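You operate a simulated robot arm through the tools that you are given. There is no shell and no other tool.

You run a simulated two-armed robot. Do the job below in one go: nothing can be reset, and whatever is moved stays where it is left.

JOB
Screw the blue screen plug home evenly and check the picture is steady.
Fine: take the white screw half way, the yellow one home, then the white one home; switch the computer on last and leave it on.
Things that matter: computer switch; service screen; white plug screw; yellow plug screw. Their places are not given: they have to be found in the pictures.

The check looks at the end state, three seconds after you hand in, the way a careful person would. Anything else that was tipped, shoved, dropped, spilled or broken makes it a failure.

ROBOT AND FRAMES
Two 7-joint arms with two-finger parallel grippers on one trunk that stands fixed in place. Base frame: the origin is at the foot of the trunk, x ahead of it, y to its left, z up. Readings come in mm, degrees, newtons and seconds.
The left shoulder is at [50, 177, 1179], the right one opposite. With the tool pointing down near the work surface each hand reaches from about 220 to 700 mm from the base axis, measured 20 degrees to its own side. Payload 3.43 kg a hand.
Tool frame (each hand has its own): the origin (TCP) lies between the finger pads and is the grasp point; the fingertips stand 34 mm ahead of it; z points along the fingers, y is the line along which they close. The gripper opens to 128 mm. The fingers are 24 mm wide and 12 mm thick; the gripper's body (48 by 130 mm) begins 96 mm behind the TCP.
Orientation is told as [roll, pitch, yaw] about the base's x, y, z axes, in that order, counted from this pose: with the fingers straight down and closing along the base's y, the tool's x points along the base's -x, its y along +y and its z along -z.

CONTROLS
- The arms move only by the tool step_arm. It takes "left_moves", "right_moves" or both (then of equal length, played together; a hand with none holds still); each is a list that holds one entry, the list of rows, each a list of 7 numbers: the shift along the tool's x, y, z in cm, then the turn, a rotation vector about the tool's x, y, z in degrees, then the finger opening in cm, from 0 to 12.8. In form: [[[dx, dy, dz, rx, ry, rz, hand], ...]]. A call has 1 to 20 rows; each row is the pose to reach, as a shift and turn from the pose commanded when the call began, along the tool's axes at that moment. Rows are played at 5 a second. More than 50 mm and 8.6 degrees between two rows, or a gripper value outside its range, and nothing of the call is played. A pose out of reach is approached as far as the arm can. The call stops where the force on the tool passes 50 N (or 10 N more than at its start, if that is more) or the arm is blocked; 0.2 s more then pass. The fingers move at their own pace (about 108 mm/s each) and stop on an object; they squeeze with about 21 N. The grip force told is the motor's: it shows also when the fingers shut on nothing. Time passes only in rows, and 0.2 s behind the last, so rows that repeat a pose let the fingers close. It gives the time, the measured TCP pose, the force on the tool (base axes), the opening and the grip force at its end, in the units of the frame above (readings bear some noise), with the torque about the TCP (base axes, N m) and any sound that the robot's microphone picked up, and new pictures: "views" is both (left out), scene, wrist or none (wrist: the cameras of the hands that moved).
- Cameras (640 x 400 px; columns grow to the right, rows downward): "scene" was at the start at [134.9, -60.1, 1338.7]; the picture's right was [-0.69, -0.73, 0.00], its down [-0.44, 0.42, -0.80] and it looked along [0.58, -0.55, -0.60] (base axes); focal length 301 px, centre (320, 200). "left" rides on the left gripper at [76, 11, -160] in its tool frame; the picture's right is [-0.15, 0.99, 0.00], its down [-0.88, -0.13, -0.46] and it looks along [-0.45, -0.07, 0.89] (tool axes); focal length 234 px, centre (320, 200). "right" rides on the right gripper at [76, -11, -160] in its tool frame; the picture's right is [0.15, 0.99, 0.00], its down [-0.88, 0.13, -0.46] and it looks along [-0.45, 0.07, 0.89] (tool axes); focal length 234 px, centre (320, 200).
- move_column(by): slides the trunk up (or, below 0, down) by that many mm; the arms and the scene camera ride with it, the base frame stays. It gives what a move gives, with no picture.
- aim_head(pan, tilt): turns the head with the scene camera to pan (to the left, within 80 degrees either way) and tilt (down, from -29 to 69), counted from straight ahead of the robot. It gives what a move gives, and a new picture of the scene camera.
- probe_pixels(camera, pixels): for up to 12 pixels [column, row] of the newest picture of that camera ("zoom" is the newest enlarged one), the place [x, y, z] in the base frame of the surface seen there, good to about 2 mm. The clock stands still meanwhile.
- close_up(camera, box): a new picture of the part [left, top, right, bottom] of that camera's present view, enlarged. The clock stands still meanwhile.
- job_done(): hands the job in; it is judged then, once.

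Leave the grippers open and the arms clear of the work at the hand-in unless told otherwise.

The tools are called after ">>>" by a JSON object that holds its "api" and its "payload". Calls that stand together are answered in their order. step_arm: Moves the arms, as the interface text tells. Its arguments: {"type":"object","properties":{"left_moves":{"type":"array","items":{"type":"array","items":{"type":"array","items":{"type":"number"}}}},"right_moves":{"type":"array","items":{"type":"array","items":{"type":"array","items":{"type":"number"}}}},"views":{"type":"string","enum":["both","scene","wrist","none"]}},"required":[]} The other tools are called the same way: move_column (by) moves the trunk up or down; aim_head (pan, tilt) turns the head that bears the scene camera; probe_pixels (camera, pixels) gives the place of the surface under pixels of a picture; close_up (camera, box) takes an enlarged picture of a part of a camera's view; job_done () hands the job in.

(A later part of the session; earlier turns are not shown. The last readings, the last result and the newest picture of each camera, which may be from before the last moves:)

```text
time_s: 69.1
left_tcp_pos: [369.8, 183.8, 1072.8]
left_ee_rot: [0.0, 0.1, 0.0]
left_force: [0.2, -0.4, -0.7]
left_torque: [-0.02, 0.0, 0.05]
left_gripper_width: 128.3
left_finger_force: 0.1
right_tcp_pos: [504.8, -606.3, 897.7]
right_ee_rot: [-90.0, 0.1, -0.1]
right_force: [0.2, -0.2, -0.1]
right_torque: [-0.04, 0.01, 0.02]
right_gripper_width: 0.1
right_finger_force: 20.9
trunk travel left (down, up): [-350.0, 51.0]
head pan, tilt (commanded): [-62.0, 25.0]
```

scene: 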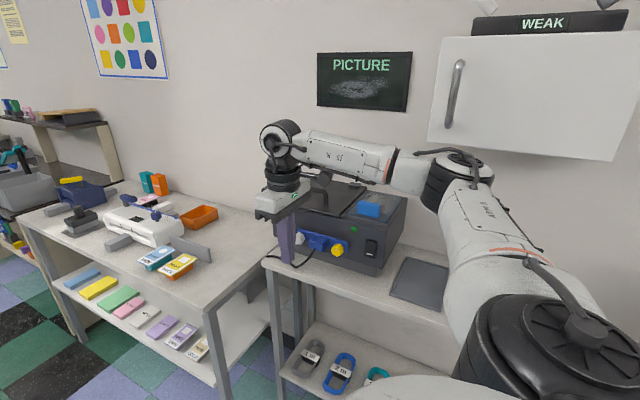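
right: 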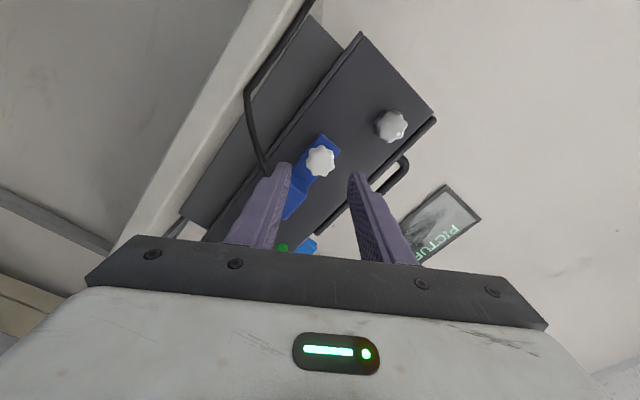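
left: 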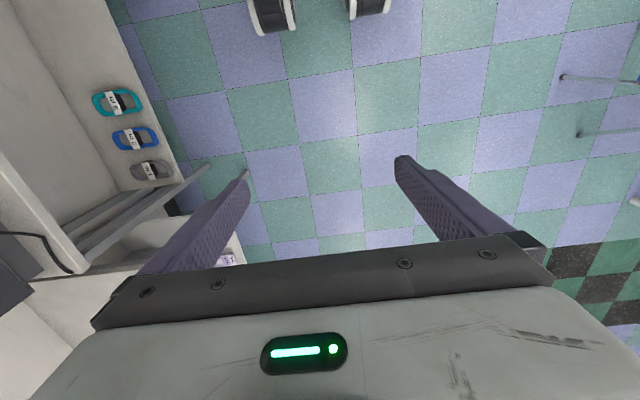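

Now I'll tilt up to look down on the plug again, staying inside the reach I saw earlier.

>>> {"api": "step_arm", "payload": {"right_moves": [[[0.6, -1, -1.5, -7.5, 0, 0, 0], [1.2, -2.2, -3, -15, 0, 0, 0], [2, -3.4, -4, -22.5, 0, 0, 0], [2.7, -4.6, -4.5, -30, 0, 0, 0], [3.4, -5.8, -5, -37.5, 0, 0, 0], [4.1, -7, -5, -45, 0, 0, 0], [4.8, -8.2, -4.5, -52.5, 0, 0, 0], [5.4, -9.2, -3.8, -60, 0, 0, 0], [5.8, -10, -3.1, -67.5, 0, 0, 0], [5.8, -10, -3.1, -67.5, 0, 0, 0]]], "views": "wrist"}}

>>> {"api": "close_up", "payload": {"camera": "right", "box": [180, 100, 300, 240]}}

```text
time_s: 71.3
left_tcp_pos: [370.2, 183.6, 1072.7]
left_ee_rot: [0.0, 0.0, 0.1]
left_force: [-0.4, -0.1, -0.1]
left_torque: [0.02, 0.02, 0.0]
left_gripper_width: 128.1
left_finger_force: 0.1
right_tcp_pos: [447.2, -577.2, 999.1]
right_ee_rot: [-22.4, 0.0, 0.1]
right_force: [0.0, 0.0, 0.6]
right_torque: [-0.02, -0.03, -0.01]
right_gripper_width: 0.1
right_finger_force: 21.3
trunk travel left (down, up): [-350.0, 51.0]
head pan, tilt (commanded): [-62.0, 25.0]
```

right: 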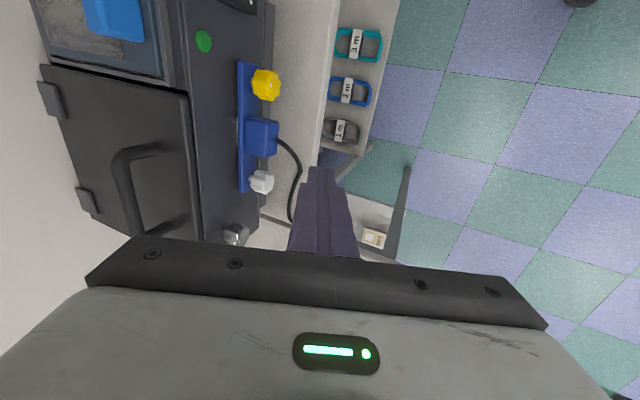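

```text
2.86 times, centred on (240, 170) of right
```

zoom: 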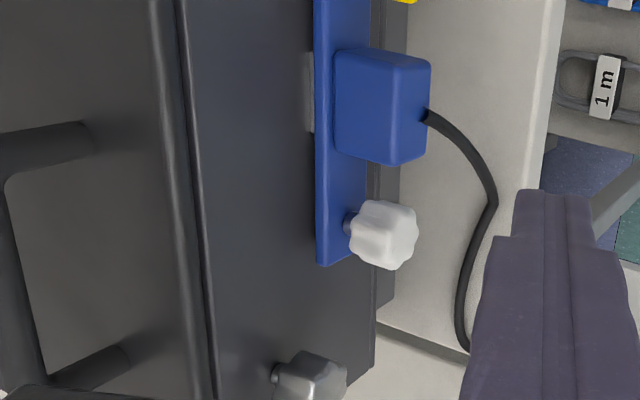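

This is a nearly edge-on view of the plate. I'll enlarge the white end, the socket area and the yellow end.

>>> {"api": "close_up", "payload": {"camera": "right", "box": [215, 60, 285, 110]}}

>>> {"api": "close_up", "payload": {"camera": "right", "box": [215, 105, 285, 155]}}

>>> {"api": "close_up", "payload": {"camera": "right", "box": [215, 150, 285, 200]}}

```text
8.00 times, centred on (250, 85) of right
```

zoom: 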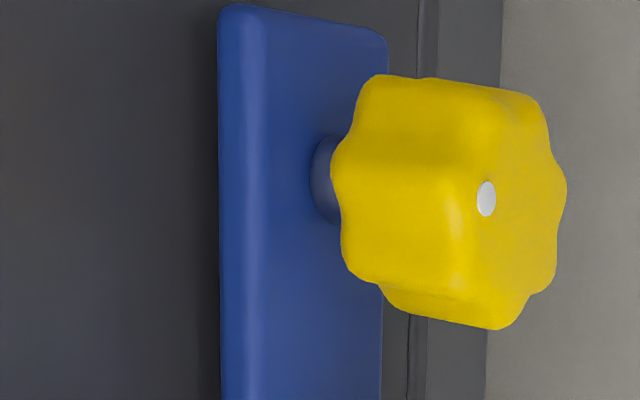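

```text
8.00 times, centred on (250, 130) of right
```

zoom: 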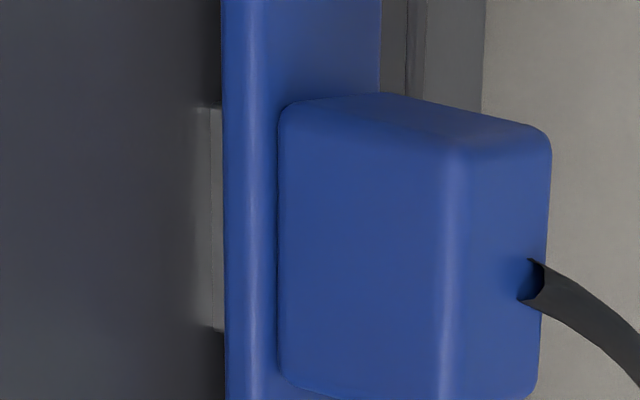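

```text
8.00 times, centred on (250, 175) of right
```

zoom: 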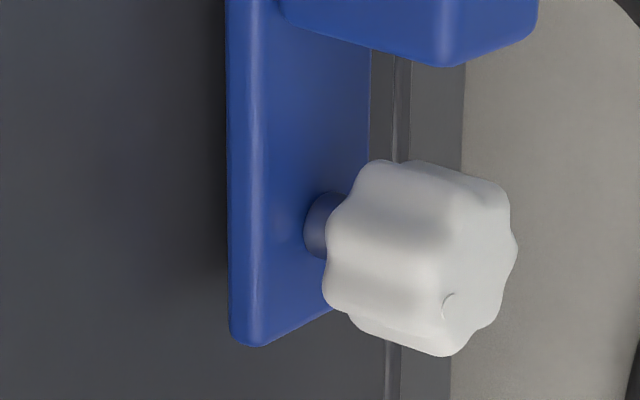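

I'll probe across the plate edge at three places: the socket row 130, the white end row 169 and the yellow end row 91.

>>> {"api": "probe_pixels", "payload": {"camera": "right", "pixels": [[232, 130], [234, 130], [235, 130], [235.7, 130], [236.5, 130], [237.3, 130], [238, 130], [239, 130], [240.5, 130], [242, 130], [243.5, 130], [236.5, 122]]}}

>>> {"api": "probe_pixels", "payload": {"camera": "right", "pixels": [[237, 169], [238, 169], [238.8, 169], [239.5, 169], [240.5, 169], [241.5, 169], [243, 169], [245, 169], [249, 165], [252, 165], [254, 175], [234, 169]]}}

>>> {"api": "probe_pixels", "payload": {"camera": "right", "pixels": [[235, 91], [236.5, 91], [237.3, 91], [238, 91], [239, 91], [240, 91], [241.5, 91], [243, 91], [246, 91], [250, 95], [254, 95], [254, 72]]}}

```text
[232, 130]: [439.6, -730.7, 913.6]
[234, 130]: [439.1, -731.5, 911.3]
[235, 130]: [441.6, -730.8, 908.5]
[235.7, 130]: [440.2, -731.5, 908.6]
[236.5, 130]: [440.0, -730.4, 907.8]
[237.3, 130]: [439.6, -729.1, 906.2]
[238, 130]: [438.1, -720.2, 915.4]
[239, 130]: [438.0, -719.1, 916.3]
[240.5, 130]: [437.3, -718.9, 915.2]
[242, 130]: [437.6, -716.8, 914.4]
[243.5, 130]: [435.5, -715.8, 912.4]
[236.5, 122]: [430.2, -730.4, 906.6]
```

```text
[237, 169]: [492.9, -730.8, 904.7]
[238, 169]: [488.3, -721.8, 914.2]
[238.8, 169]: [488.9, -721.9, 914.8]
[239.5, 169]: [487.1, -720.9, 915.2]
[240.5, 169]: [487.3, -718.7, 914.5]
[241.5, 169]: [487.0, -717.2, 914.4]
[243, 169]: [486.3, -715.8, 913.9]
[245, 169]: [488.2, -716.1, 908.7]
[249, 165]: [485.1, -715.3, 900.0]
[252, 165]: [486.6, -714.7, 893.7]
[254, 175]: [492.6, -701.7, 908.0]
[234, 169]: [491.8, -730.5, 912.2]
```

```text
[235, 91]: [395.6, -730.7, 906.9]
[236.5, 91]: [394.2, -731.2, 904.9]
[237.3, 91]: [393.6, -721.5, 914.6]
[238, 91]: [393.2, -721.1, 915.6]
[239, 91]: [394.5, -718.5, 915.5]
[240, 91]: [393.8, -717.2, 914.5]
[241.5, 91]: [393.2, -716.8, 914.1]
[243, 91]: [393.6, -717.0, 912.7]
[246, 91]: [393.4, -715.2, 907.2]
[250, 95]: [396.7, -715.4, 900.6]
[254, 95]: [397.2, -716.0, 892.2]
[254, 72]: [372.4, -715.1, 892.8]
```

Both plate ends are level at about -715 and the gap is now about 9 mm, down from nearly 12. The plug travels as the average of the two screws, so one white turn is about half of roughly two turns. White is at half way. Now I'll move to a stand-off in front of the yellow screw, around x = 385.

>>> {"api": "step_arm", "payload": {"right_moves": [[[0.8, 1.0, 0.8, 7.5, 0, 0, 0], [1.5, 2.0, 1.6, 15, 0, 0, 0], [2.3, 3.0, 2.4, 22.5, 0, 0, 0], [3.0, 4.0, 3.2, 30, 0, 0, 0], [3.6, 3.7, 4.6, 37.5, 0, 0, 0], [4.3, 3.2, 6.0, 45, 0, 0, 0], [4.9, 2.7, 7.4, 52.5, 0, 0, 2], [5.6, 2.1, 8.7, 60, 0, 0, 4], [6.2, 1.64, 10.03, 67.5, 0, 0, 5], [6.2, 1.64, 10.03, 67.5, 0, 0, 5]]], "views": "both"}}

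```text
time_s: 73.5
left_tcp_pos: [369.9, 182.9, 1072.3]
left_ee_rot: [0.1, 0.0, 0.0]
left_force: [-0.1, -0.3, -0.1]
left_torque: [-0.01, -0.04, 0.03]
left_gripper_width: 128.1
left_finger_force: 0.1
right_tcp_pos: [385.2, -598.9, 901.3]
right_ee_rot: [-90.0, -0.2, 0.0]
right_force: [0.4, 0.0, 0.0]
right_torque: [0.01, 0.0, 0.03]
right_gripper_width: 50.0
right_finger_force: 0.0
trunk travel left (down, up): [-350.0, 51.0]
head pan, tilt (commanded): [-62.0, 25.0]
```

scene: 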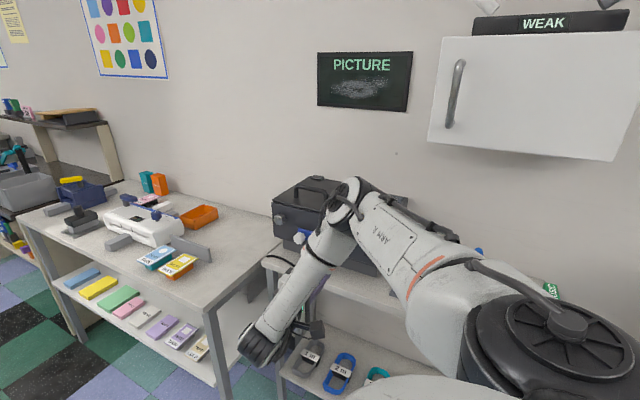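
right: 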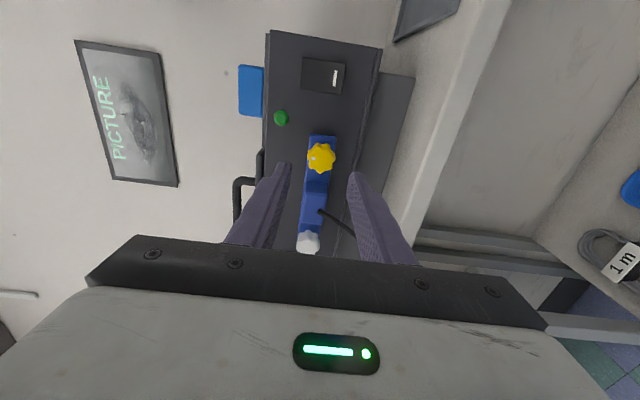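

I'm in front of the yellow screw. I'll test -32° here in free air.

>>> {"api": "step_arm", "payload": {"right_moves": [[[0, 0, 0, 0, 0, -8, 5], [0, 0, 0, 0, 0, -16, 5], [0, 0, 0, 0, 0, -24, 5], [0, 0, 0, 0, 0, -32, 5], [0, 0, 0, 0, 0, -32, 5]]], "views": "none"}}

```text
time_s: 74.7
left_tcp_pos: [368.8, 183.1, 1072.3]
left_ee_rot: [0.0, 0.1, 0.1]
left_force: [-0.8, 0.1, -0.3]
left_torque: [0.0, 0.0, -0.02]
left_gripper_width: 127.9
left_finger_force: 0.1
right_tcp_pos: [384.7, -599.3, 900.5]
right_ee_rot: [-90.0, 32.1, 0.0]
right_force: [-0.3, 0.4, 0.2]
right_torque: [-0.01, 0.01, -0.03]
right_gripper_width: 50.2
right_finger_force: 0.0
trunk travel left (down, up): [-350.0, 51.0]
head pan, tilt (commanded): [-62.0, 25.0]
```

That's fine. Now I'll test the positive range here in free air, up to about +152°.

>>> {"api": "step_arm", "payload": {"right_moves": [[[0, 0, 0, 0, 0, 8.5, 5], [0, 0, 0, 0, 0, 17, 5], [0, 0, 0, 0, 0, 25.5, 5], [0, 0, 0, 0, 0, 34, 5], [0, 0, 0, 0, 0, 42.5, 5], [0, 0, 0, 0, 0, 51, 5], [0, 0, 0, 0, 0, 59.5, 5], [0, 0, 0, 0, 0, 68, 5], [0, 0, 0, 0, 0, 76.5, 5], [0, 0, 0, 0, 0, 85, 5], [0, 0, 0, 0, 0, 93.5, 5], [0, 0, 0, 0, 0, 102, 5], [0, 0, 0, 0, 0, 110.5, 5], [0, 0, 0, 0, 0, 119, 5], [0, 0, 0, 0, 0, 127.5, 5], [0, 0, 0, 0, 0, 136, 5], [0, 0, 0, 0, 0, 144.5, 5], [0, 0, 0, 0, 0, 153, 5], [0, 0, 0, 0, 0, 161.5, 5], [0, 0, 0, 0, 0, 170, 5]]], "views": "none"}}

```text
time_s: 78.9
left_tcp_pos: [369.4, 182.3, 1071.8]
left_ee_rot: [0.0, 0.0, 0.1]
left_force: [0.3, 0.7, 0.4]
left_torque: [0.01, 0.0, -0.01]
left_gripper_width: 127.7
left_finger_force: 0.0
right_tcp_pos: [385.9, -599.6, 898.5]
right_ee_rot: [90.1, -41.7, -180.0]
right_force: [0.8, -0.2, 0.1]
right_torque: [0.0, -0.02, 0.02]
right_gripper_width: 49.9
right_finger_force: 0.0
trunk travel left (down, up): [-350.0, 51.0]
head pan, tilt (commanded): [-62.0, 25.0]
```

It reached +138° with no drift. I'll see how much further it goes, up to about +178°.

>>> {"api": "step_arm", "payload": {"right_moves": [[[0, 0, 0, 0, 0, 8, 5], [0, 0, 0, 0, 0, 16, 5], [0, 0, 0, 0, 0, 24, 5], [0, 0, 0, 0, 0, 32, 5], [0, 0, 0, 0, 0, 40, 5]]], "views": "none"}}

```text
time_s: 80.1
left_tcp_pos: [370.9, 183.4, 1072.1]
left_ee_rot: [0.0, 0.0, 0.1]
left_force: [0.2, -0.2, 0.1]
left_torque: [0.01, 0.01, 0.02]
left_gripper_width: 128.1
left_finger_force: 0.1
right_tcp_pos: [385.1, -599.7, 898.9]
right_ee_rot: [90.0, -1.7, -180.0]
right_force: [0.3, 0.1, 0.0]
right_torque: [0.0, 0.04, 0.0]
right_gripper_width: 50.0
right_finger_force: 0.1
trunk travel left (down, up): [-350.0, 51.0]
head pan, tilt (commanded): [-62.0, 25.0]
```

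+178° is fine too. I'll test once more, to about +218°.

>>> {"api": "step_arm", "payload": {"right_moves": [[[0, 0, 0, 0, 0, 8, 5], [0, 0, 0, 0, 0, 16, 5], [0, 0, 0, 0, 0, 24, 5], [0, 0, 0, 0, 0, 32, 5], [0, 0, 0, 0, 0, 40, 5]]], "views": "wrist"}}

```text
time_s: 81.3
left_tcp_pos: [370.1, 183.5, 1073.0]
left_ee_rot: [0.0, 0.0, 0.0]
left_force: [-0.2, 0.2, 0.2]
left_torque: [-0.04, -0.01, 0.01]
left_gripper_width: 127.9
left_finger_force: 0.0
right_tcp_pos: [385.4, -600.2, 898.4]
right_ee_rot: [90.0, 38.3, -180.0]
right_force: [0.6, 0.2, 0.7]
right_torque: [0.01, -0.02, -0.02]
right_gripper_width: 50.1
right_finger_force: 0.1
trunk travel left (down, up): [-350.0, 51.0]
head pan, tilt (commanded): [-62.0, 25.0]
```

right: 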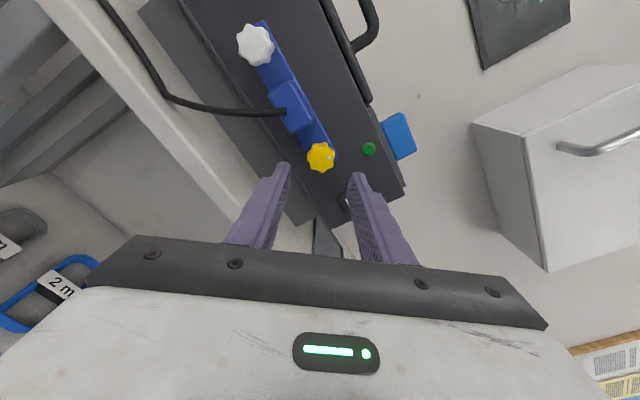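

The range here is -32° to +218°, so 250° per stroke. I'll wind back to -32° and check the yellow knob's alignment.

>>> {"api": "step_arm", "payload": {"right_moves": [[[0, 0, 0, 0, 0, -8.5, 5], [0, 0, 0, 0, 0, -17, 5], [0, 0, 0, 0, 0, -25.5, 5], [0, 0, 0, 0, 0, -34, 5], [0, 0, 0, 0, 0, -42.5, 5], [0, 0, 0, 0, 0, -51, 5], [0, 0, 0, 0, 0, -59.5, 5], [0, 0, 0, 0, 0, -68, 5], [0, 0, 0, 0, 0, -76.5, 5], [0, 0, 0, 0, 0, -85, 5], [0, 0, 0, 0, 0, -93.5, 5], [0, 0, 0, 0, 0, -102, 5], [0, 0, 0, 0, 0, -110.5, 5], [0, 0, 0, 0, 0, -119, 5], [0, 0, 0, 0, 0, -127.5, 5], [0, 0, 0, 0, 0, -136, 5], [0, 0, 0, 0, 0, -144.5, 5], [0, 0, 0, 0, 0, -153, 5], [0, 0, 0, 0, 0, -161.5, 5], [0, 0, 0, 0, 0, -170, 5]]], "views": "none"}}

>>> {"api": "step_arm", "payload": {"right_moves": [[[0, 0, 0, 0, 0, -8, 5], [0, 0, 0, 0, 0, -16, 5], [0, 0, 0, 0, 0, -24, 5], [0, 0, 0, 0, 0, -32, 5], [0, 0, 0, 0, 0, -40, 5], [0, 0, 0, 0, 0, -48, 5], [0, 0, 0, 0, 0, -56, 5], [0, 0, 0, 0, 0, -64, 5], [0, 0, 0, 0, 0, -72, 5], [0, 0, 0, 0, 0, -80, 5], [0, 0, 0, 0, 0, -80, 5]]], "views": "wrist"}}

>>> {"api": "close_up", "payload": {"camera": "right", "box": [280, 133, 360, 183]}}

```text
time_s: 85.5
left_tcp_pos: [368.8, 184.1, 1071.6]
left_ee_rot: [0.0, 0.0, 0.0]
left_force: [-0.3, 0.0, -0.1]
left_torque: [0.01, -0.01, -0.02]
left_gripper_width: 128.0
left_finger_force: 0.0
right_tcp_pos: [385.6, -600.3, 898.7]
right_ee_rot: [-89.9, -47.9, 0.0]
right_force: [0.3, 0.9, -0.2]
right_torque: [-0.01, -0.02, 0.01]
right_gripper_width: 50.1
right_finger_force: 0.1
trunk travel left (down, up): [-350.0, 51.0]
head pan, tilt (commanded): [-62.0, 25.0]
```

```text
time_s: 87.9
left_tcp_pos: [370.5, 183.6, 1073.1]
left_ee_rot: [0.1, -0.1, 0.0]
left_force: [0.1, 0.4, -0.4]
left_torque: [0.01, 0.03, -0.01]
left_gripper_width: 127.9
left_finger_force: 0.0
right_tcp_pos: [385.9, -600.3, 898.7]
right_ee_rot: [-90.0, 32.0, 0.0]
right_force: [-0.4, 0.9, -0.1]
right_torque: [-0.01, 0.01, -0.02]
right_gripper_width: 50.2
right_finger_force: 0.0
trunk travel left (down, up): [-350.0, 51.0]
head pan, tilt (commanded): [-62.0, 25.0]
```

right: 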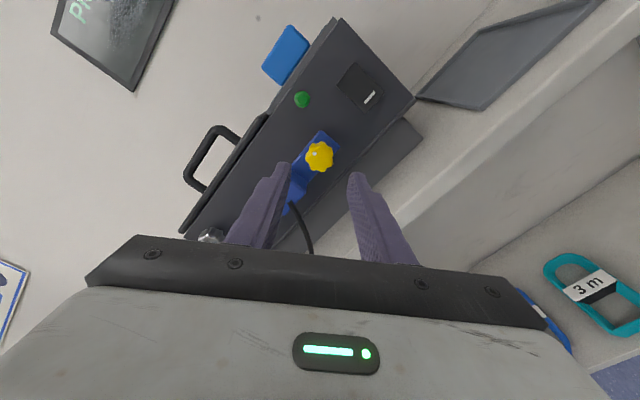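

```text
8.00 times, centred on (320, 158) of right
```

zoom: 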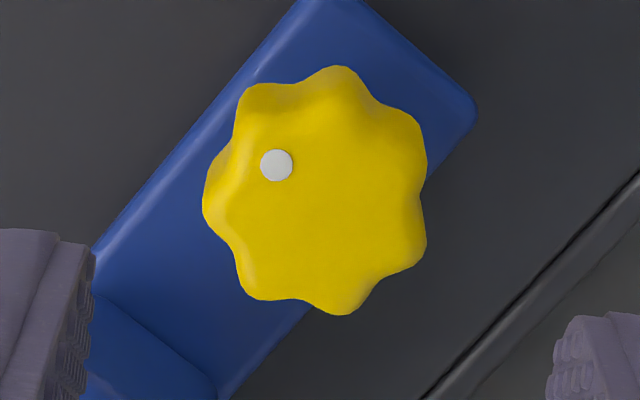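

The yellow knob is aligned within about 0.6 mm. I'll slide in 6.7 cm with the fingers opened 4.6 cm (the block is near the upper finger), then check.

>>> {"api": "step_arm", "payload": {"right_moves": [[[-0.05, 0, 1.5, 0, 0, 0, 4.6], [-0.05, 0, 3, 0, 0, 0, 4.6], [-0.05, 0, 4.5, 0, 0, 0, 4.6], [-0.05, 0, 5.7, 0, 0, 0, 4.6], [-0.05, 0, 6.7, 0, 0, 0, 4.6], [-0.05, 0, 6.7, 0, 0, 0, 4.6]]], "views": "wrist"}}

>>> {"api": "close_up", "payload": {"camera": "right", "box": [270, 150, 370, 220]}}

```text
time_s: 89.3
left_tcp_pos: [370.3, 182.7, 1072.1]
left_ee_rot: [0.0, 0.0, 0.0]
left_force: [-0.3, 0.6, -0.8]
left_torque: [0.0, 0.0, 0.0]
left_gripper_width: 128.1
left_finger_force: 0.0
right_tcp_pos: [386.8, -667.6, 899.6]
right_ee_rot: [-90.0, 32.0, 0.0]
right_force: [0.3, 0.6, -0.9]
right_torque: [0.01, 0.01, -0.04]
right_gripper_width: 46.0
right_finger_force: 0.0
trunk travel left (down, up): [-350.0, 51.0]
head pan, tilt (commanded): [-62.0, 25.0]
```

right: 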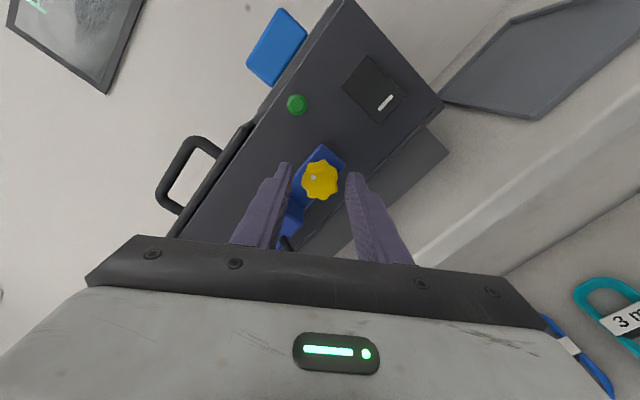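

```text
5.71 times, centred on (320, 185) of right
```

zoom: 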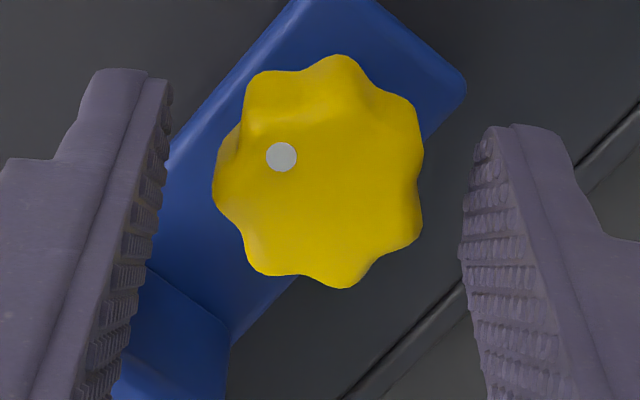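

It's well centred. I'll close on the yellow knob and turn the first 88°.

>>> {"api": "step_arm", "payload": {"right_moves": [[[0, 0, 0, 0, 0, 0, 3.5], [0, 0, 0, 0, 0, 0, 2], [0, 0, 0, 0, 0, 0, 1.5], [0, 0, 0, 0, 0, 0, 1.5]]], "views": "none"}}

>>> {"api": "step_arm", "payload": {"right_moves": [[[0, 0, 0.0, 0, 0, 8, 1.5], [0, 0, 0.01, 0, 0, 16, 1.5], [0, 0, 0.02, 0, 0, 24, 1.5], [0, 0, 0.02, 0, 0, 32, 1.5], [0, 0, 0.03, 0, 0, 40, 1.5], [0, 0, 0.03, 0, 0, 48, 1.5], [0, 0, 0.04, 0, 0, 56, 1.5], [0, 0, 0.04, 0, 0, 64, 1.5], [0, 0, 0.05, 0, 0, 72, 1.5], [0, 0, 0.05, 0, 0, 80, 1.5], [0, 0, 0.06, 0, 0, 88, 1.5], [0, 0, 0.06, 0, 0, 88, 1.5]]], "views": "wrist"}}

```text
time_s: 90.3
left_tcp_pos: [370.3, 183.4, 1072.8]
left_ee_rot: [0.0, 0.1, 0.0]
left_force: [0.2, 0.2, -0.1]
left_torque: [0.02, -0.03, -0.03]
left_gripper_width: 128.3
left_finger_force: 0.2
right_tcp_pos: [386.6, -668.0, 899.2]
right_ee_rot: [-90.0, 32.1, 0.0]
right_force: [-0.9, 0.3, -1.8]
right_torque: [-0.28, 0.0, 0.25]
right_gripper_width: 30.9
right_finger_force: 45.0
trunk travel left (down, up): [-350.0, 51.0]
head pan, tilt (commanded): [-62.0, 25.0]
```

```text
time_s: 92.9
left_tcp_pos: [369.1, 183.1, 1072.0]
left_ee_rot: [0.1, 0.0, 0.0]
left_force: [0.0, -0.2, -0.1]
left_torque: [0.02, -0.01, 0.0]
left_gripper_width: 128.0
left_finger_force: 0.0
right_tcp_pos: [385.3, -667.2, 900.2]
right_ee_rot: [-90.5, -56.3, 0.2]
right_force: [1.5, -14.8, 19.3]
right_torque: [0.0, 0.0, 0.32]
right_gripper_width: 30.8
right_finger_force: 45.1
trunk travel left (down, up): [-350.0, 51.0]
head pan, tilt (commanded): [-62.0, 25.0]
```

right: 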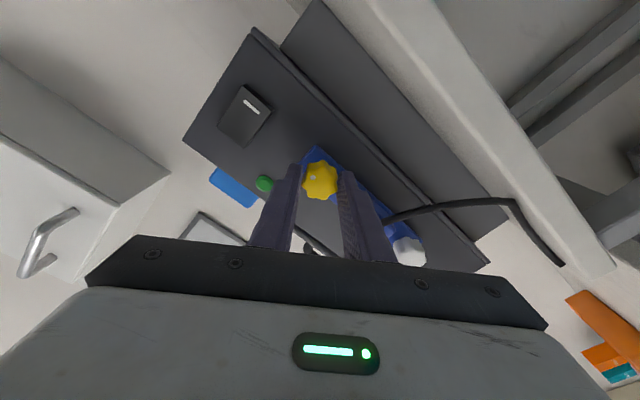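

There's an upward and inward pull of about 24 N. I'll ease the hand 3 mm up and 2 mm in, then continue turning 80°.

>>> {"api": "step_arm", "payload": {"right_moves": [[[-0.12, -0.08, 0.1, 0, 0, 0, 1.5], [-0.25, -0.17, 0.2, 0, 0, 0, 1.5], [-0.25, -0.17, 0.2, 0, 0, 0, 1.5]]], "views": "none"}}

>>> {"api": "step_arm", "payload": {"right_moves": [[[0, 0, 0.01, 0, 0, 8, 1.5], [0, 0, 0.02, 0, 0, 16, 1.5], [0, 0, 0.03, 0, 0, 24, 1.5], [0, 0, 0.04, 0, 0, 32, 1.5], [0, 0, 0.05, 0, 0, 40, 1.5], [0, 0, 0.06, 0, 0, 48, 1.5], [0, 0, 0.07, 0, 0, 56, 1.5], [0, 0, 0.08, 0, 0, 64, 1.5], [0, 0, 0.09, 0, 0, 72, 1.5], [0, 0, 0.1, 0, 0, 80, 1.5], [0, 0, 0.1, 0, 0, 80, 1.5]]], "views": "wrist"}}

```text
time_s: 93.7
left_tcp_pos: [369.8, 183.6, 1072.1]
left_ee_rot: [-0.1, -0.1, 0.0]
left_force: [0.8, 0.0, -0.4]
left_torque: [0.02, 0.01, 0.0]
left_gripper_width: 128.2
left_finger_force: 0.0
right_tcp_pos: [385.4, -668.9, 900.7]
right_ee_rot: [-89.7, -55.8, -0.3]
right_force: [-4.5, -0.9, -1.0]
right_torque: [-1.25, 0.01, 0.1]
right_gripper_width: 30.8
right_finger_force: 44.9
trunk travel left (down, up): [-350.0, 51.0]
head pan, tilt (commanded): [-62.0, 25.0]
```

```text
time_s: 96.1
left_tcp_pos: [369.6, 181.8, 1071.5]
left_ee_rot: [0.1, 0.1, 0.0]
left_force: [-0.7, 0.0, -0.4]
left_torque: [0.02, 0.01, -0.01]
left_gripper_width: 128.2
left_finger_force: 0.1
right_tcp_pos: [384.9, -670.9, 900.3]
right_ee_rot: [89.7, -43.9, -179.8]
right_force: [-11.1, 3.3, -14.8]
right_torque: [0.43, 0.01, 0.62]
right_gripper_width: 31.0
right_finger_force: 44.7
trunk travel left (down, up): [-350.0, 51.0]
head pan, tilt (commanded): [-62.0, 25.0]
```

right: 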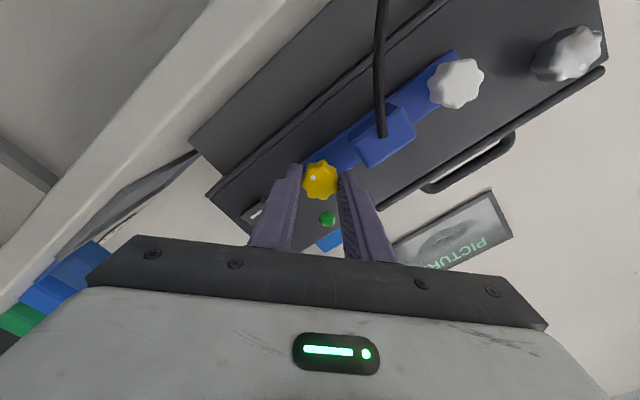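

Yellow has turned about 168°. I'll ease off the small side load and go on another 80°.

>>> {"api": "step_arm", "payload": {"right_moves": [[[0.04, -0.3, 0, 0, 0, 0, 1.5], [0.04, -0.3, 0, 0, 0, 8, 1.5], [0.04, -0.3, 0.01, 0, 0, 16, 1.5], [0.04, -0.3, 0.02, 0, 0, 24, 1.5], [0.04, -0.3, 0.03, 0, 0, 32, 1.5], [0.04, -0.3, 0.04, 0, 0, 40, 1.5], [0.04, -0.3, 0.05, 0, 0, 48, 1.5], [0.04, -0.3, 0.06, 0, 0, 56, 1.5], [0.04, -0.3, 0.07, 0, 0, 64, 1.5], [0.04, -0.3, 0.08, 0, 0, 72, 1.5], [0.04, -0.3, 0.08, 0, 0, 80, 1.5], [0.04, -0.3, 0.08, 0, 0, 80, 1.5]]], "views": "wrist"}}

>>> {"api": "close_up", "payload": {"camera": "right", "box": [190, 0, 350, 210]}}

```text
time_s: 98.7
left_tcp_pos: [370.7, 182.9, 1072.9]
left_ee_rot: [0.0, 0.0, -0.1]
left_force: [0.1, -0.5, -0.2]
left_torque: [-0.04, -0.01, 0.01]
left_gripper_width: 127.8
left_finger_force: 0.2
right_tcp_pos: [384.5, -670.0, 899.5]
right_ee_rot: [90.0, 36.2, -180.1]
right_force: [-1.6, 2.8, -4.3]
right_torque: [-0.91, 0.0, 0.69]
right_gripper_width: 30.9
right_finger_force: 45.7
trunk travel left (down, up): [-350.0, 51.0]
head pan, tilt (commanded): [-62.0, 25.0]
```

right: 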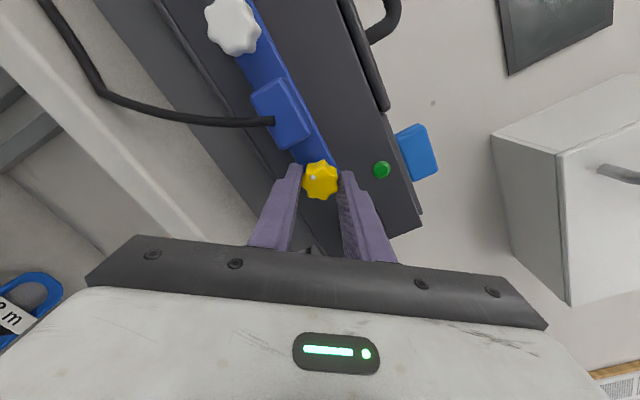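

```text
1.90 times, centred on (270, 105) of right
```

zoom: 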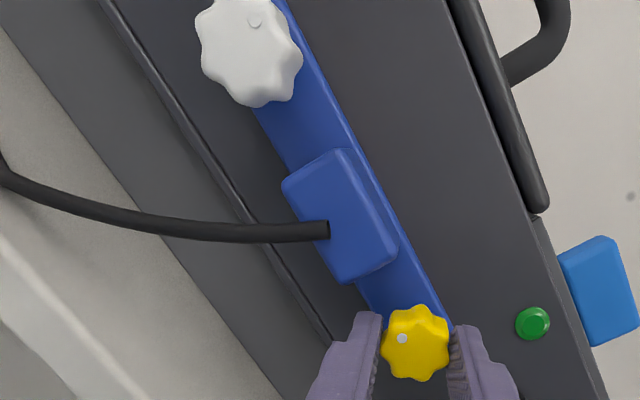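

Yellow is now at about 248° and still free. I'll probe the yellow, white and block faces for depth.

>>> {"api": "probe_pixels", "payload": {"camera": "right", "pixels": [[320, 183], [316, 186], [325, 186], [320, 190], [280, 105], [287, 115], [275, 98], [290, 125], [232, 22], [225, 28], [240, 30], [232, 35]]}}

>>> {"api": "probe_pixels", "payload": {"camera": "right", "pixels": [[262, 60], [268, 70], [258, 50], [310, 155], [313, 150], [308, 148], [330, 120], [350, 170], [272, 62], [265, 50], [326, 155], [270, 75]]}}

```text
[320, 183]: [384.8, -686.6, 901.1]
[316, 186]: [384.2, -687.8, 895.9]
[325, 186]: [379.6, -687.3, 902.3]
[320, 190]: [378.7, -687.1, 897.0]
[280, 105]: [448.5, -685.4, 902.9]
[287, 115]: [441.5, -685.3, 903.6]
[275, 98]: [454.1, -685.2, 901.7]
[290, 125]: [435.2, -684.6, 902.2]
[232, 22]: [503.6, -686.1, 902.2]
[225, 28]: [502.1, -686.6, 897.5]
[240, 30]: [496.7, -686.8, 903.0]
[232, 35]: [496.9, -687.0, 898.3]
```

```text
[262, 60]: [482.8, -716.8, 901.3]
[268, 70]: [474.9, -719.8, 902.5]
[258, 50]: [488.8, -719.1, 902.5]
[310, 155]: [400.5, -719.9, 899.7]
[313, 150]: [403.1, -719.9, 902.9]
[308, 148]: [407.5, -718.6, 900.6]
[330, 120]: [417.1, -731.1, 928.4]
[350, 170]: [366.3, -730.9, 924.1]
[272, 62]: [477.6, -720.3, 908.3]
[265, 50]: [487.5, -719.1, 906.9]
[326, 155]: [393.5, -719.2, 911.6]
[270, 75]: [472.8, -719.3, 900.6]
```

All faces have moved in about 6 mm and stayed level, with about 5 mm of gap left. Yellow needs more. I'll release, back off 4.5 cm and wind the hand back for the next stroke.

>>> {"api": "step_arm", "payload": {"right_moves": [[[0, 0, 0, 0, 0, 0, 3.5], [0, 0, 0, 0, 0, 0, 4.6], [0, 0, 0, 0, 0, 0, 4.6], [0, 0, -1.5, 0, 0, 0, 4.6], [0, 0, -3, 0, 0, 0, 4.6], [0, 0, -4.5, 0, 0, 0, 4.6], [0, 0, -4.5, 0, 0, -8.5, 4.6], [0, 0, -4.5, 0, 0, -17, 4.6], [0, 0, -4.5, 0, 0, -25.5, 4.6], [0, 0, -4.5, 0, 0, -34, 4.6], [0, 0, -4.5, 0, 0, -42.5, 4.6], [0, 0, -4.5, 0, 0, -51, 4.6], [0, 0, -4.5, 0, 0, -59.5, 4.6], [0, 0, -4.5, 0, 0, -68, 4.6], [0, 0, -4.5, 0, 0, -76.5, 4.6], [0, 0, -4.5, 0, 0, -85, 4.6], [0, 0, -4.5, 0, 0, -93.5, 4.6], [0, 0, -4.5, 0, 0, -102, 4.6], [0, 0, -4.5, 0, 0, -110.5, 4.6], [0, 0, -4.5, 0, 0, -119, 4.6]]], "views": "none"}}

>>> {"api": "step_arm", "payload": {"right_moves": [[[0, 0, 0, 0, 0, -8.5, 4.6], [0, 0, 0, 0, 0, -17, 4.6], [0, 0, 0, 0, 0, -25.5, 4.6], [0, 0, 0, 0, 0, -34, 4.6], [0, 0, 0, 0, 0, -42.5, 4.6], [0, 0, 0, 0, 0, -51, 4.6], [0, 0, 0, 0, 0, -59.5, 4.6], [0, 0, 0, 0, 0, -68, 4.6], [0, 0, 0, 0, 0, -76.5, 4.6], [0, 0, 0, 0, 0, -85, 4.6], [0, 0, 0, 0, 0, -93.5, 4.6], [0, 0, 0, 0, 0, -102, 4.6], [0, 0, 0, 0, 0, -110.5, 4.6], [0, 0, 0, 0, 0, -119, 4.6], [0, 0, 0, 0, 0, -127.5, 4.6], [0, 0, 0, 0, 0, -127.5, 4.6]]], "views": "both"}}

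>>> {"api": "close_up", "payload": {"camera": "right", "box": [270, 130, 370, 200]}}

>>> {"api": "close_up", "payload": {"camera": "scene", "box": [300, 30, 440, 120]}}

```text
time_s: 102.9
left_tcp_pos: [369.4, 182.8, 1072.6]
left_ee_rot: [-0.1, 0.0, 0.0]
left_force: [-0.2, -0.3, -0.1]
left_torque: [-0.03, 0.02, 0.01]
left_gripper_width: 127.9
left_finger_force: 0.2
right_tcp_pos: [383.4, -624.5, 901.1]
right_ee_rot: [89.7, -83.1, -179.7]
right_force: [0.2, -0.3, -0.1]
right_torque: [-0.01, 0.0, 0.02]
right_gripper_width: 45.9
right_finger_force: 0.0
trunk travel left (down, up): [-350.0, 51.0]
head pan, tilt (commanded): [-62.0, 25.0]
```

```text
time_s: 106.3
left_tcp_pos: [368.2, 183.4, 1073.8]
left_ee_rot: [0.0, 0.0, 0.0]
left_force: [0.1, -0.3, 0.3]
left_torque: [-0.01, 0.01, 0.03]
left_gripper_width: 128.1
left_finger_force: 0.0
right_tcp_pos: [383.1, -625.6, 899.8]
right_ee_rot: [-90.0, 30.6, 0.0]
right_force: [-0.7, -0.3, 0.6]
right_torque: [0.04, -0.01, 0.02]
right_gripper_width: 46.1
right_finger_force: 0.0
trunk travel left (down, up): [-350.0, 51.0]
head pan, tilt (commanded): [-62.0, 25.0]
```

scene: 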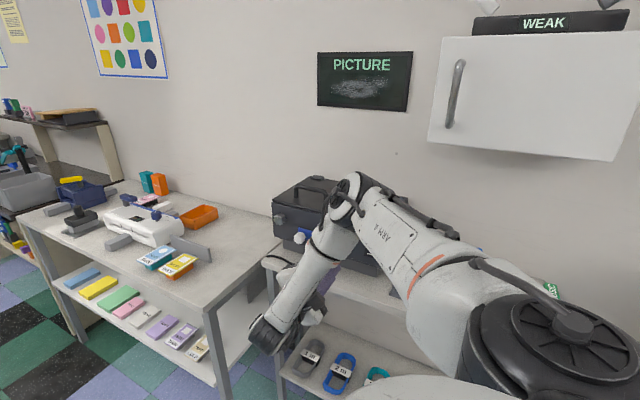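
right: 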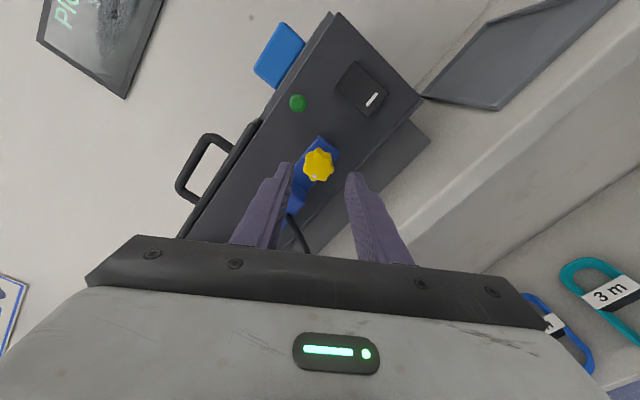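

```text
5.71 times, centred on (320, 165) of right
```

zoom: 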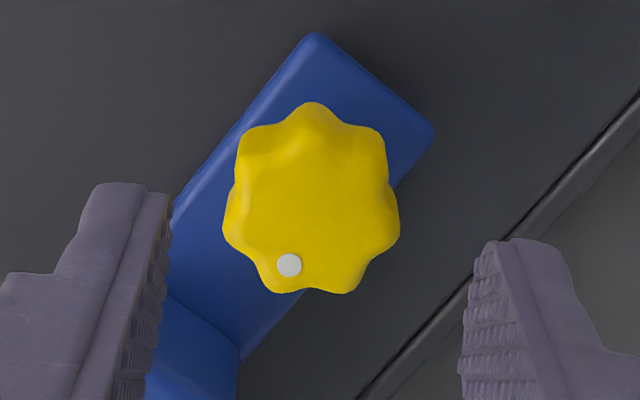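

```text
4.44 times, centred on (370, 75) of scene
```

zoom: 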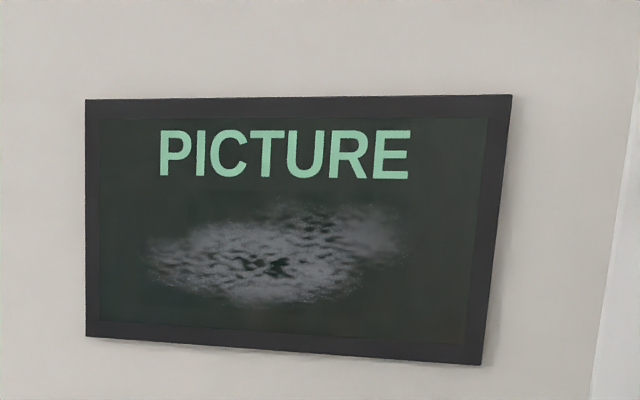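

The screen still shows static, as expected. The knob is about 1.6 mm off along x and 0.9 mm along y. I'll correct that, slide in 4.7 cm and close on it.

>>> {"api": "step_arm", "payload": {"right_moves": [[[-0.16, -0.09, 1, 0, 0, 0, 4.6], [-0.16, -0.09, 2.5, 0, 0, 0, 4.6], [-0.16, -0.09, 3.7, 0, 0, 0, 4.6], [-0.16, -0.09, 4.7, 0, 0, 0, 4.6], [-0.16, -0.09, 4.7, 0, 0, 0, 4.6], [-0.16, -0.09, 4.7, 0, 0, 0, 3.4], [-0.16, -0.09, 4.7, 0, 0, 0, 2], [-0.16, -0.09, 4.7, 0, 0, 0, 1.5], [-0.16, -0.09, 4.7, 0, 0, 0, 1.5]]], "views": "wrist"}}

```text
time_s: 108.3
left_tcp_pos: [368.9, 183.6, 1072.4]
left_ee_rot: [0.0, 0.0, 0.0]
left_force: [-0.6, 0.5, -0.3]
left_torque: [-0.01, 0.03, 0.0]
left_gripper_width: 128.0
left_finger_force: 0.0
right_tcp_pos: [385.4, -674.2, 900.5]
right_ee_rot: [-90.1, 30.5, 0.0]
right_force: [1.2, -1.6, 1.1]
right_torque: [0.02, -0.02, 0.1]
right_gripper_width: 30.9
right_finger_force: 44.8
trunk travel left (down, up): [-350.0, 51.0]
head pan, tilt (commanded): [-62.0, 25.0]
```

right: 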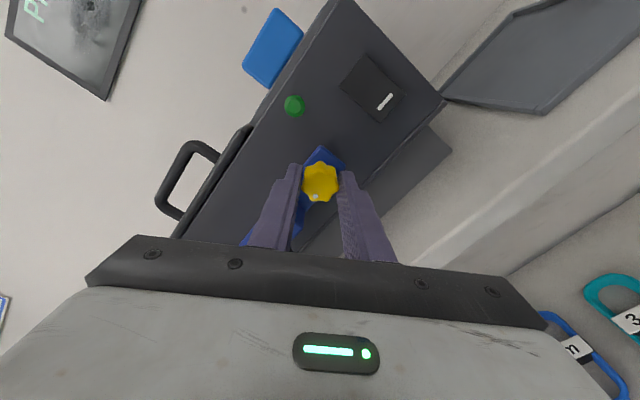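

That's a good centred grip. I'll turn 88° more, to about 336° on yellow.

>>> {"api": "step_arm", "payload": {"right_moves": [[[0, 0, 0.0, 0, 0, 8, 1.5], [0, 0, 0.01, 0, 0, 16, 1.5], [0, 0, 0.02, 0, 0, 24, 1.5], [0, 0, 0.03, 0, 0, 32, 1.5], [0, 0, 0.04, 0, 0, 40, 1.5], [0, 0, 0.05, 0, 0, 48, 1.5], [0, 0, 0.06, 0, 0, 56, 1.5], [0, 0, 0.07, 0, 0, 64, 1.5], [0, 0, 0.08, 0, 0, 72, 1.5], [0, 0, 0.09, 0, 0, 80, 1.5], [0, 0, 0.1, 0, 0, 88, 1.5], [0, 0, 0.1, 0, 0, 88, 1.5]]], "views": "wrist"}}

>>> {"api": "probe_pixels", "payload": {"camera": "right", "pixels": [[320, 185], [316, 188], [325, 188], [320, 192], [318, 180], [324, 182], [395, 240], [400, 245]]}}

```text
time_s: 110.9
left_tcp_pos: [369.7, 184.2, 1074.0]
left_ee_rot: [-0.1, 0.0, -0.1]
left_force: [-0.1, -0.1, -0.4]
left_torque: [-0.02, 0.01, -0.03]
left_gripper_width: 128.0
left_finger_force: 0.0
right_tcp_pos: [384.7, -673.8, 900.5]
right_ee_rot: [-90.3, -57.8, 0.3]
right_force: [4.3, -9.1, 14.0]
right_torque: [-0.08, -0.02, 0.0]
right_gripper_width: 30.9
right_finger_force: 44.9
trunk travel left (down, up): [-350.0, 51.0]
head pan, tilt (commanded): [-62.0, 25.0]
```

right: 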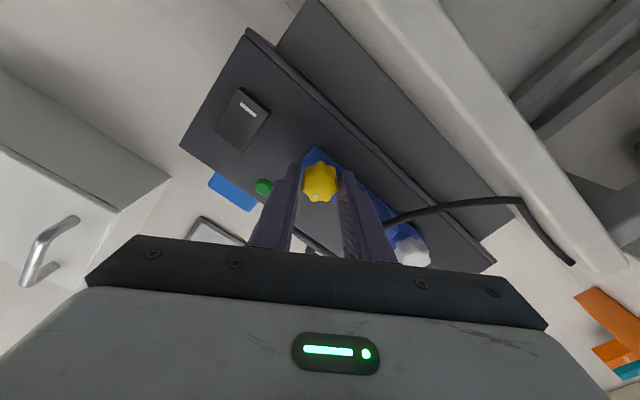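

```text
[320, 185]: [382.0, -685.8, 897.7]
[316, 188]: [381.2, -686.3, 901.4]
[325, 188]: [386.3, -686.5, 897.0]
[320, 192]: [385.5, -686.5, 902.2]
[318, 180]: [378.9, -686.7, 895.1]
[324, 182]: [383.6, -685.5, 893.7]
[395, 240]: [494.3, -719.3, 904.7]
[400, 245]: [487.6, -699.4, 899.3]
```

The probes vary by about 1 mm with the viewing angle, so I'll rely on force and counting. I'll ease the small load and turn another 80°.

>>> {"api": "step_arm", "payload": {"right_moves": [[[-0.14, -0.04, 0.1, 0, 0, 0, 1.5], [-0.28, -0.08, 0.15, 0, 0, 0, 1.5], [-0.28, -0.08, 0.16, 0, 0, 8, 1.5], [-0.28, -0.08, 0.17, 0, 0, 16, 1.5], [-0.28, -0.08, 0.18, 0, 0, 24, 1.5], [-0.28, -0.08, 0.19, 0, 0, 32, 1.5], [-0.28, -0.08, 0.2, 0, 0, 40, 1.5], [-0.28, -0.08, 0.21, 0, 0, 48, 1.5], [-0.28, -0.08, 0.22, 0, 0, 56, 1.5], [-0.28, -0.08, 0.23, 0, 0, 64, 1.5], [-0.28, -0.08, 0.24, 0, 0, 72, 1.5], [-0.28, -0.08, 0.25, 0, 0, 80, 1.5], [-0.28, -0.08, 0.25, 0, 0, 80, 1.5]]], "views": "wrist"}}

```text
time_s: 113.7
left_tcp_pos: [369.5, 181.6, 1072.4]
left_ee_rot: [0.0, 0.0, 0.1]
left_force: [-0.6, -1.1, -0.1]
left_torque: [0.03, 0.01, -0.02]
left_gripper_width: 127.9
left_finger_force: 0.0
right_tcp_pos: [384.4, -676.7, 899.4]
right_ee_rot: [89.7, -42.4, -180.0]
right_force: [-15.3, 3.5, -10.0]
right_torque: [0.09, 0.36, -0.07]
right_gripper_width: 31.0
right_finger_force: 45.1
trunk travel left (down, up): [-350.0, 51.0]
head pan, tilt (commanded): [-62.0, 25.0]
```

right: 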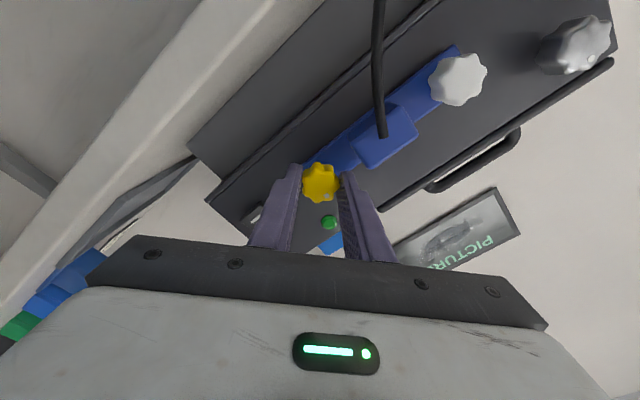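

The torque about the screw axis rose to 0.36 N·m, the first resistance so far. I'll check with a close-up whether the knob slipped in the fingers.

>>> {"api": "close_up", "payload": {"camera": "right", "box": [270, 150, 370, 220]}}

>>> {"api": "probe_pixels", "payload": {"camera": "right", "pixels": [[320, 183], [316, 188], [325, 186], [320, 191], [385, 130], [392, 140], [400, 125], [378, 142], [458, 80], [450, 85], [465, 85], [458, 92]]}}

```text
5.71 times, centred on (320, 185) of right
```

zoom: 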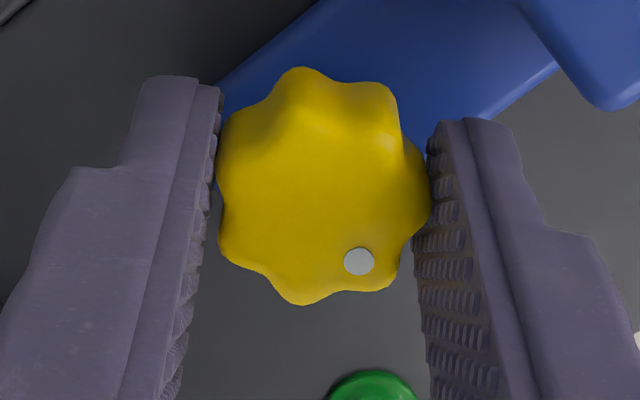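

```text
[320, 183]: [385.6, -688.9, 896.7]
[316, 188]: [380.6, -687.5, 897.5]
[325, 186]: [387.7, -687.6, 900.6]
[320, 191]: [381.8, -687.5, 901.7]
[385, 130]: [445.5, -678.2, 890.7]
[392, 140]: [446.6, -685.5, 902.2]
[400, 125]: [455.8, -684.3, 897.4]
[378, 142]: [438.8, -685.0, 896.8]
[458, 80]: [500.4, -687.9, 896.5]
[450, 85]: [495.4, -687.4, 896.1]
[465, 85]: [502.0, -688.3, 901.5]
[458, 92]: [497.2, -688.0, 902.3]
```

The marker dot moved relative to the fingers by about 50°, so the yellow screw stopped at about 366° and the fingers slipped on it. That looks like the yellow screw's stop. I'll ease the side load, release and back off to inspect.

>>> {"api": "step_arm", "payload": {"right_moves": [[[-0.05, -0.18, 0, 0, 0, 0, 1.5], [-0.09, -0.35, 0, 0, 0, 0, 1.5], [-0.09, -0.35, 0, 0, 0, 0, 3.4], [-0.09, -0.35, 0, 0, 0, 0, 4.6], [-0.09, -0.35, 0, 0, 0, 0, 4.6], [-0.09, -0.35, -1.5, 0, 0, 0, 4.6], [-0.09, -0.35, -3, 0, 0, 0, 4.6], [-0.09, -0.35, -4.5, 0, 0, 0, 4.6], [-0.09, -0.35, -6, 0, 0, 0, 4.6], [-0.09, -0.35, -6, 0, 0, 0, 4.6]]], "views": "both"}}

>>> {"api": "close_up", "payload": {"camera": "right", "box": [260, 60, 480, 200]}}

>>> {"api": "close_up", "payload": {"camera": "scene", "box": [300, 30, 440, 120]}}

```text
time_s: 115.9
left_tcp_pos: [369.4, 181.9, 1072.2]
left_ee_rot: [0.1, -0.1, 0.0]
left_force: [0.1, -0.1, 0.0]
left_torque: [0.02, 0.0, 0.0]
left_gripper_width: 128.0
left_finger_force: 0.0
right_tcp_pos: [383.2, -615.1, 902.6]
right_ee_rot: [90.0, -42.4, -180.0]
right_force: [-0.9, -0.5, 0.8]
right_torque: [0.01, 0.02, -0.02]
right_gripper_width: 46.0
right_finger_force: 0.0
trunk travel left (down, up): [-350.0, 51.0]
head pan, tilt (commanded): [-62.0, 25.0]
```

scene: 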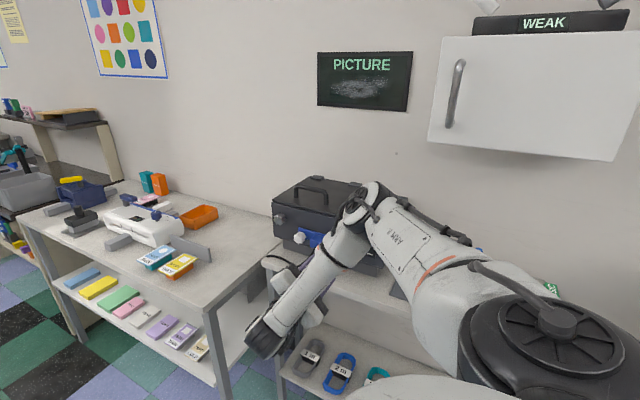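
right: 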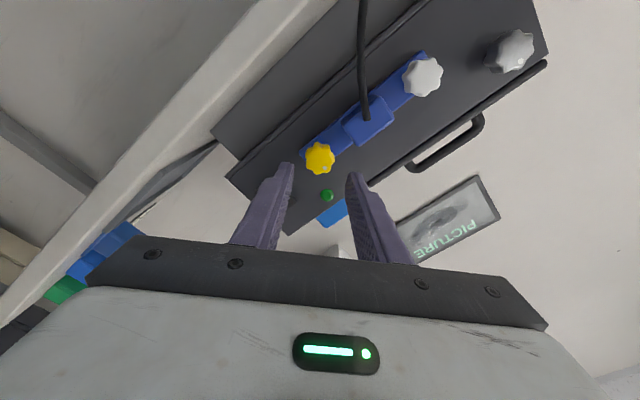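

```text
2.86 times, centred on (370, 130) of right
```

zoom: 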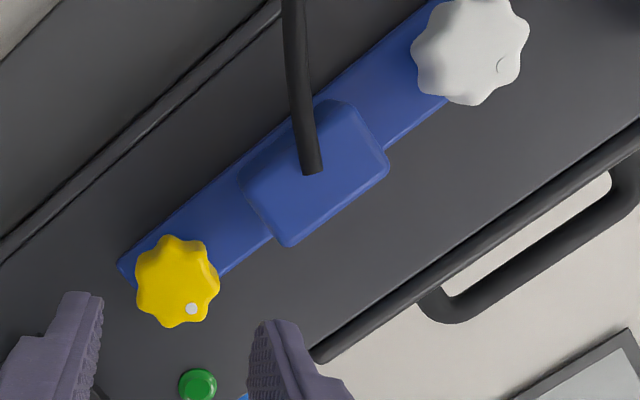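

```text
4.44 times, centred on (370, 75) of scene
```

zoom: 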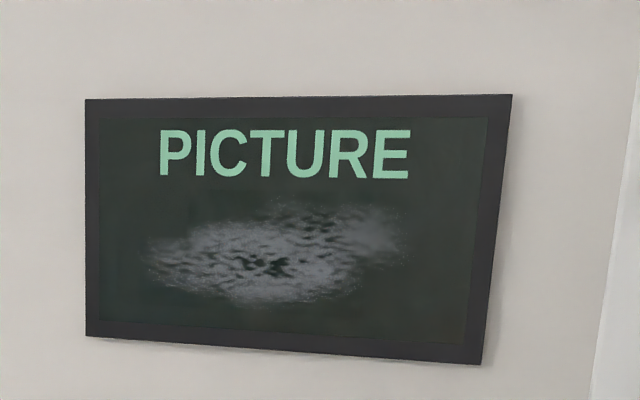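

I'll use the marker dots. Both started at 12 o'clock. I'll probe the dot and face centres now to get the actual turned angles.

>>> {"api": "probe_pixels", "payload": {"camera": "right", "pixels": [[325.3, 168.1], [320, 159], [421, 77], [433, 84]]}}

>>> {"api": "close_up", "payload": {"camera": "right", "box": [300, 140, 345, 175]}}

>>> {"api": "close_up", "payload": {"camera": "right", "box": [395, 50, 455, 100]}}

```text
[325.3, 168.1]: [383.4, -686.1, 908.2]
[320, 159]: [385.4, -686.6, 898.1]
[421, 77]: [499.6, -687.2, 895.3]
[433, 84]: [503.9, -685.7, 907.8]
```

```text
11.43 times, centred on (322, 158) of right
```

zoom: 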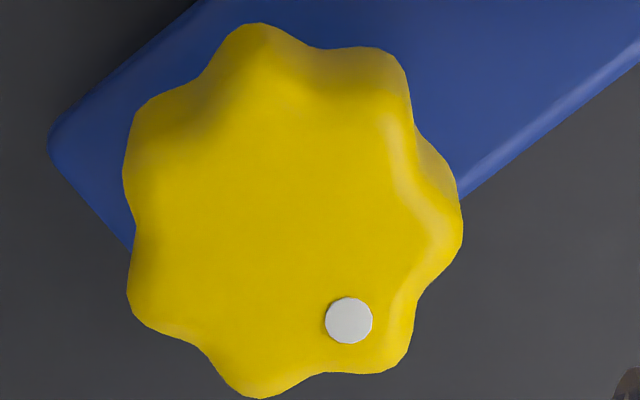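

```text
8.00 times, centred on (425, 75) of right
```

zoom: 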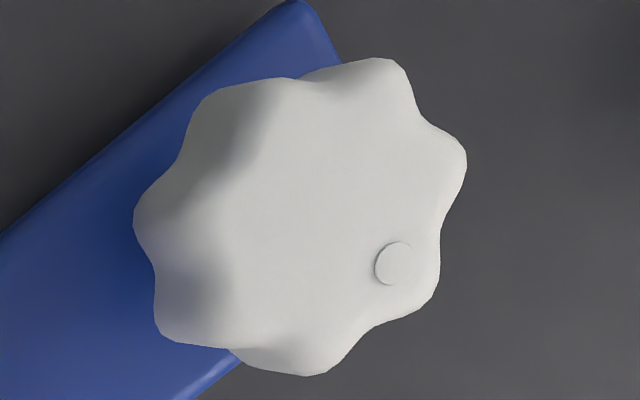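

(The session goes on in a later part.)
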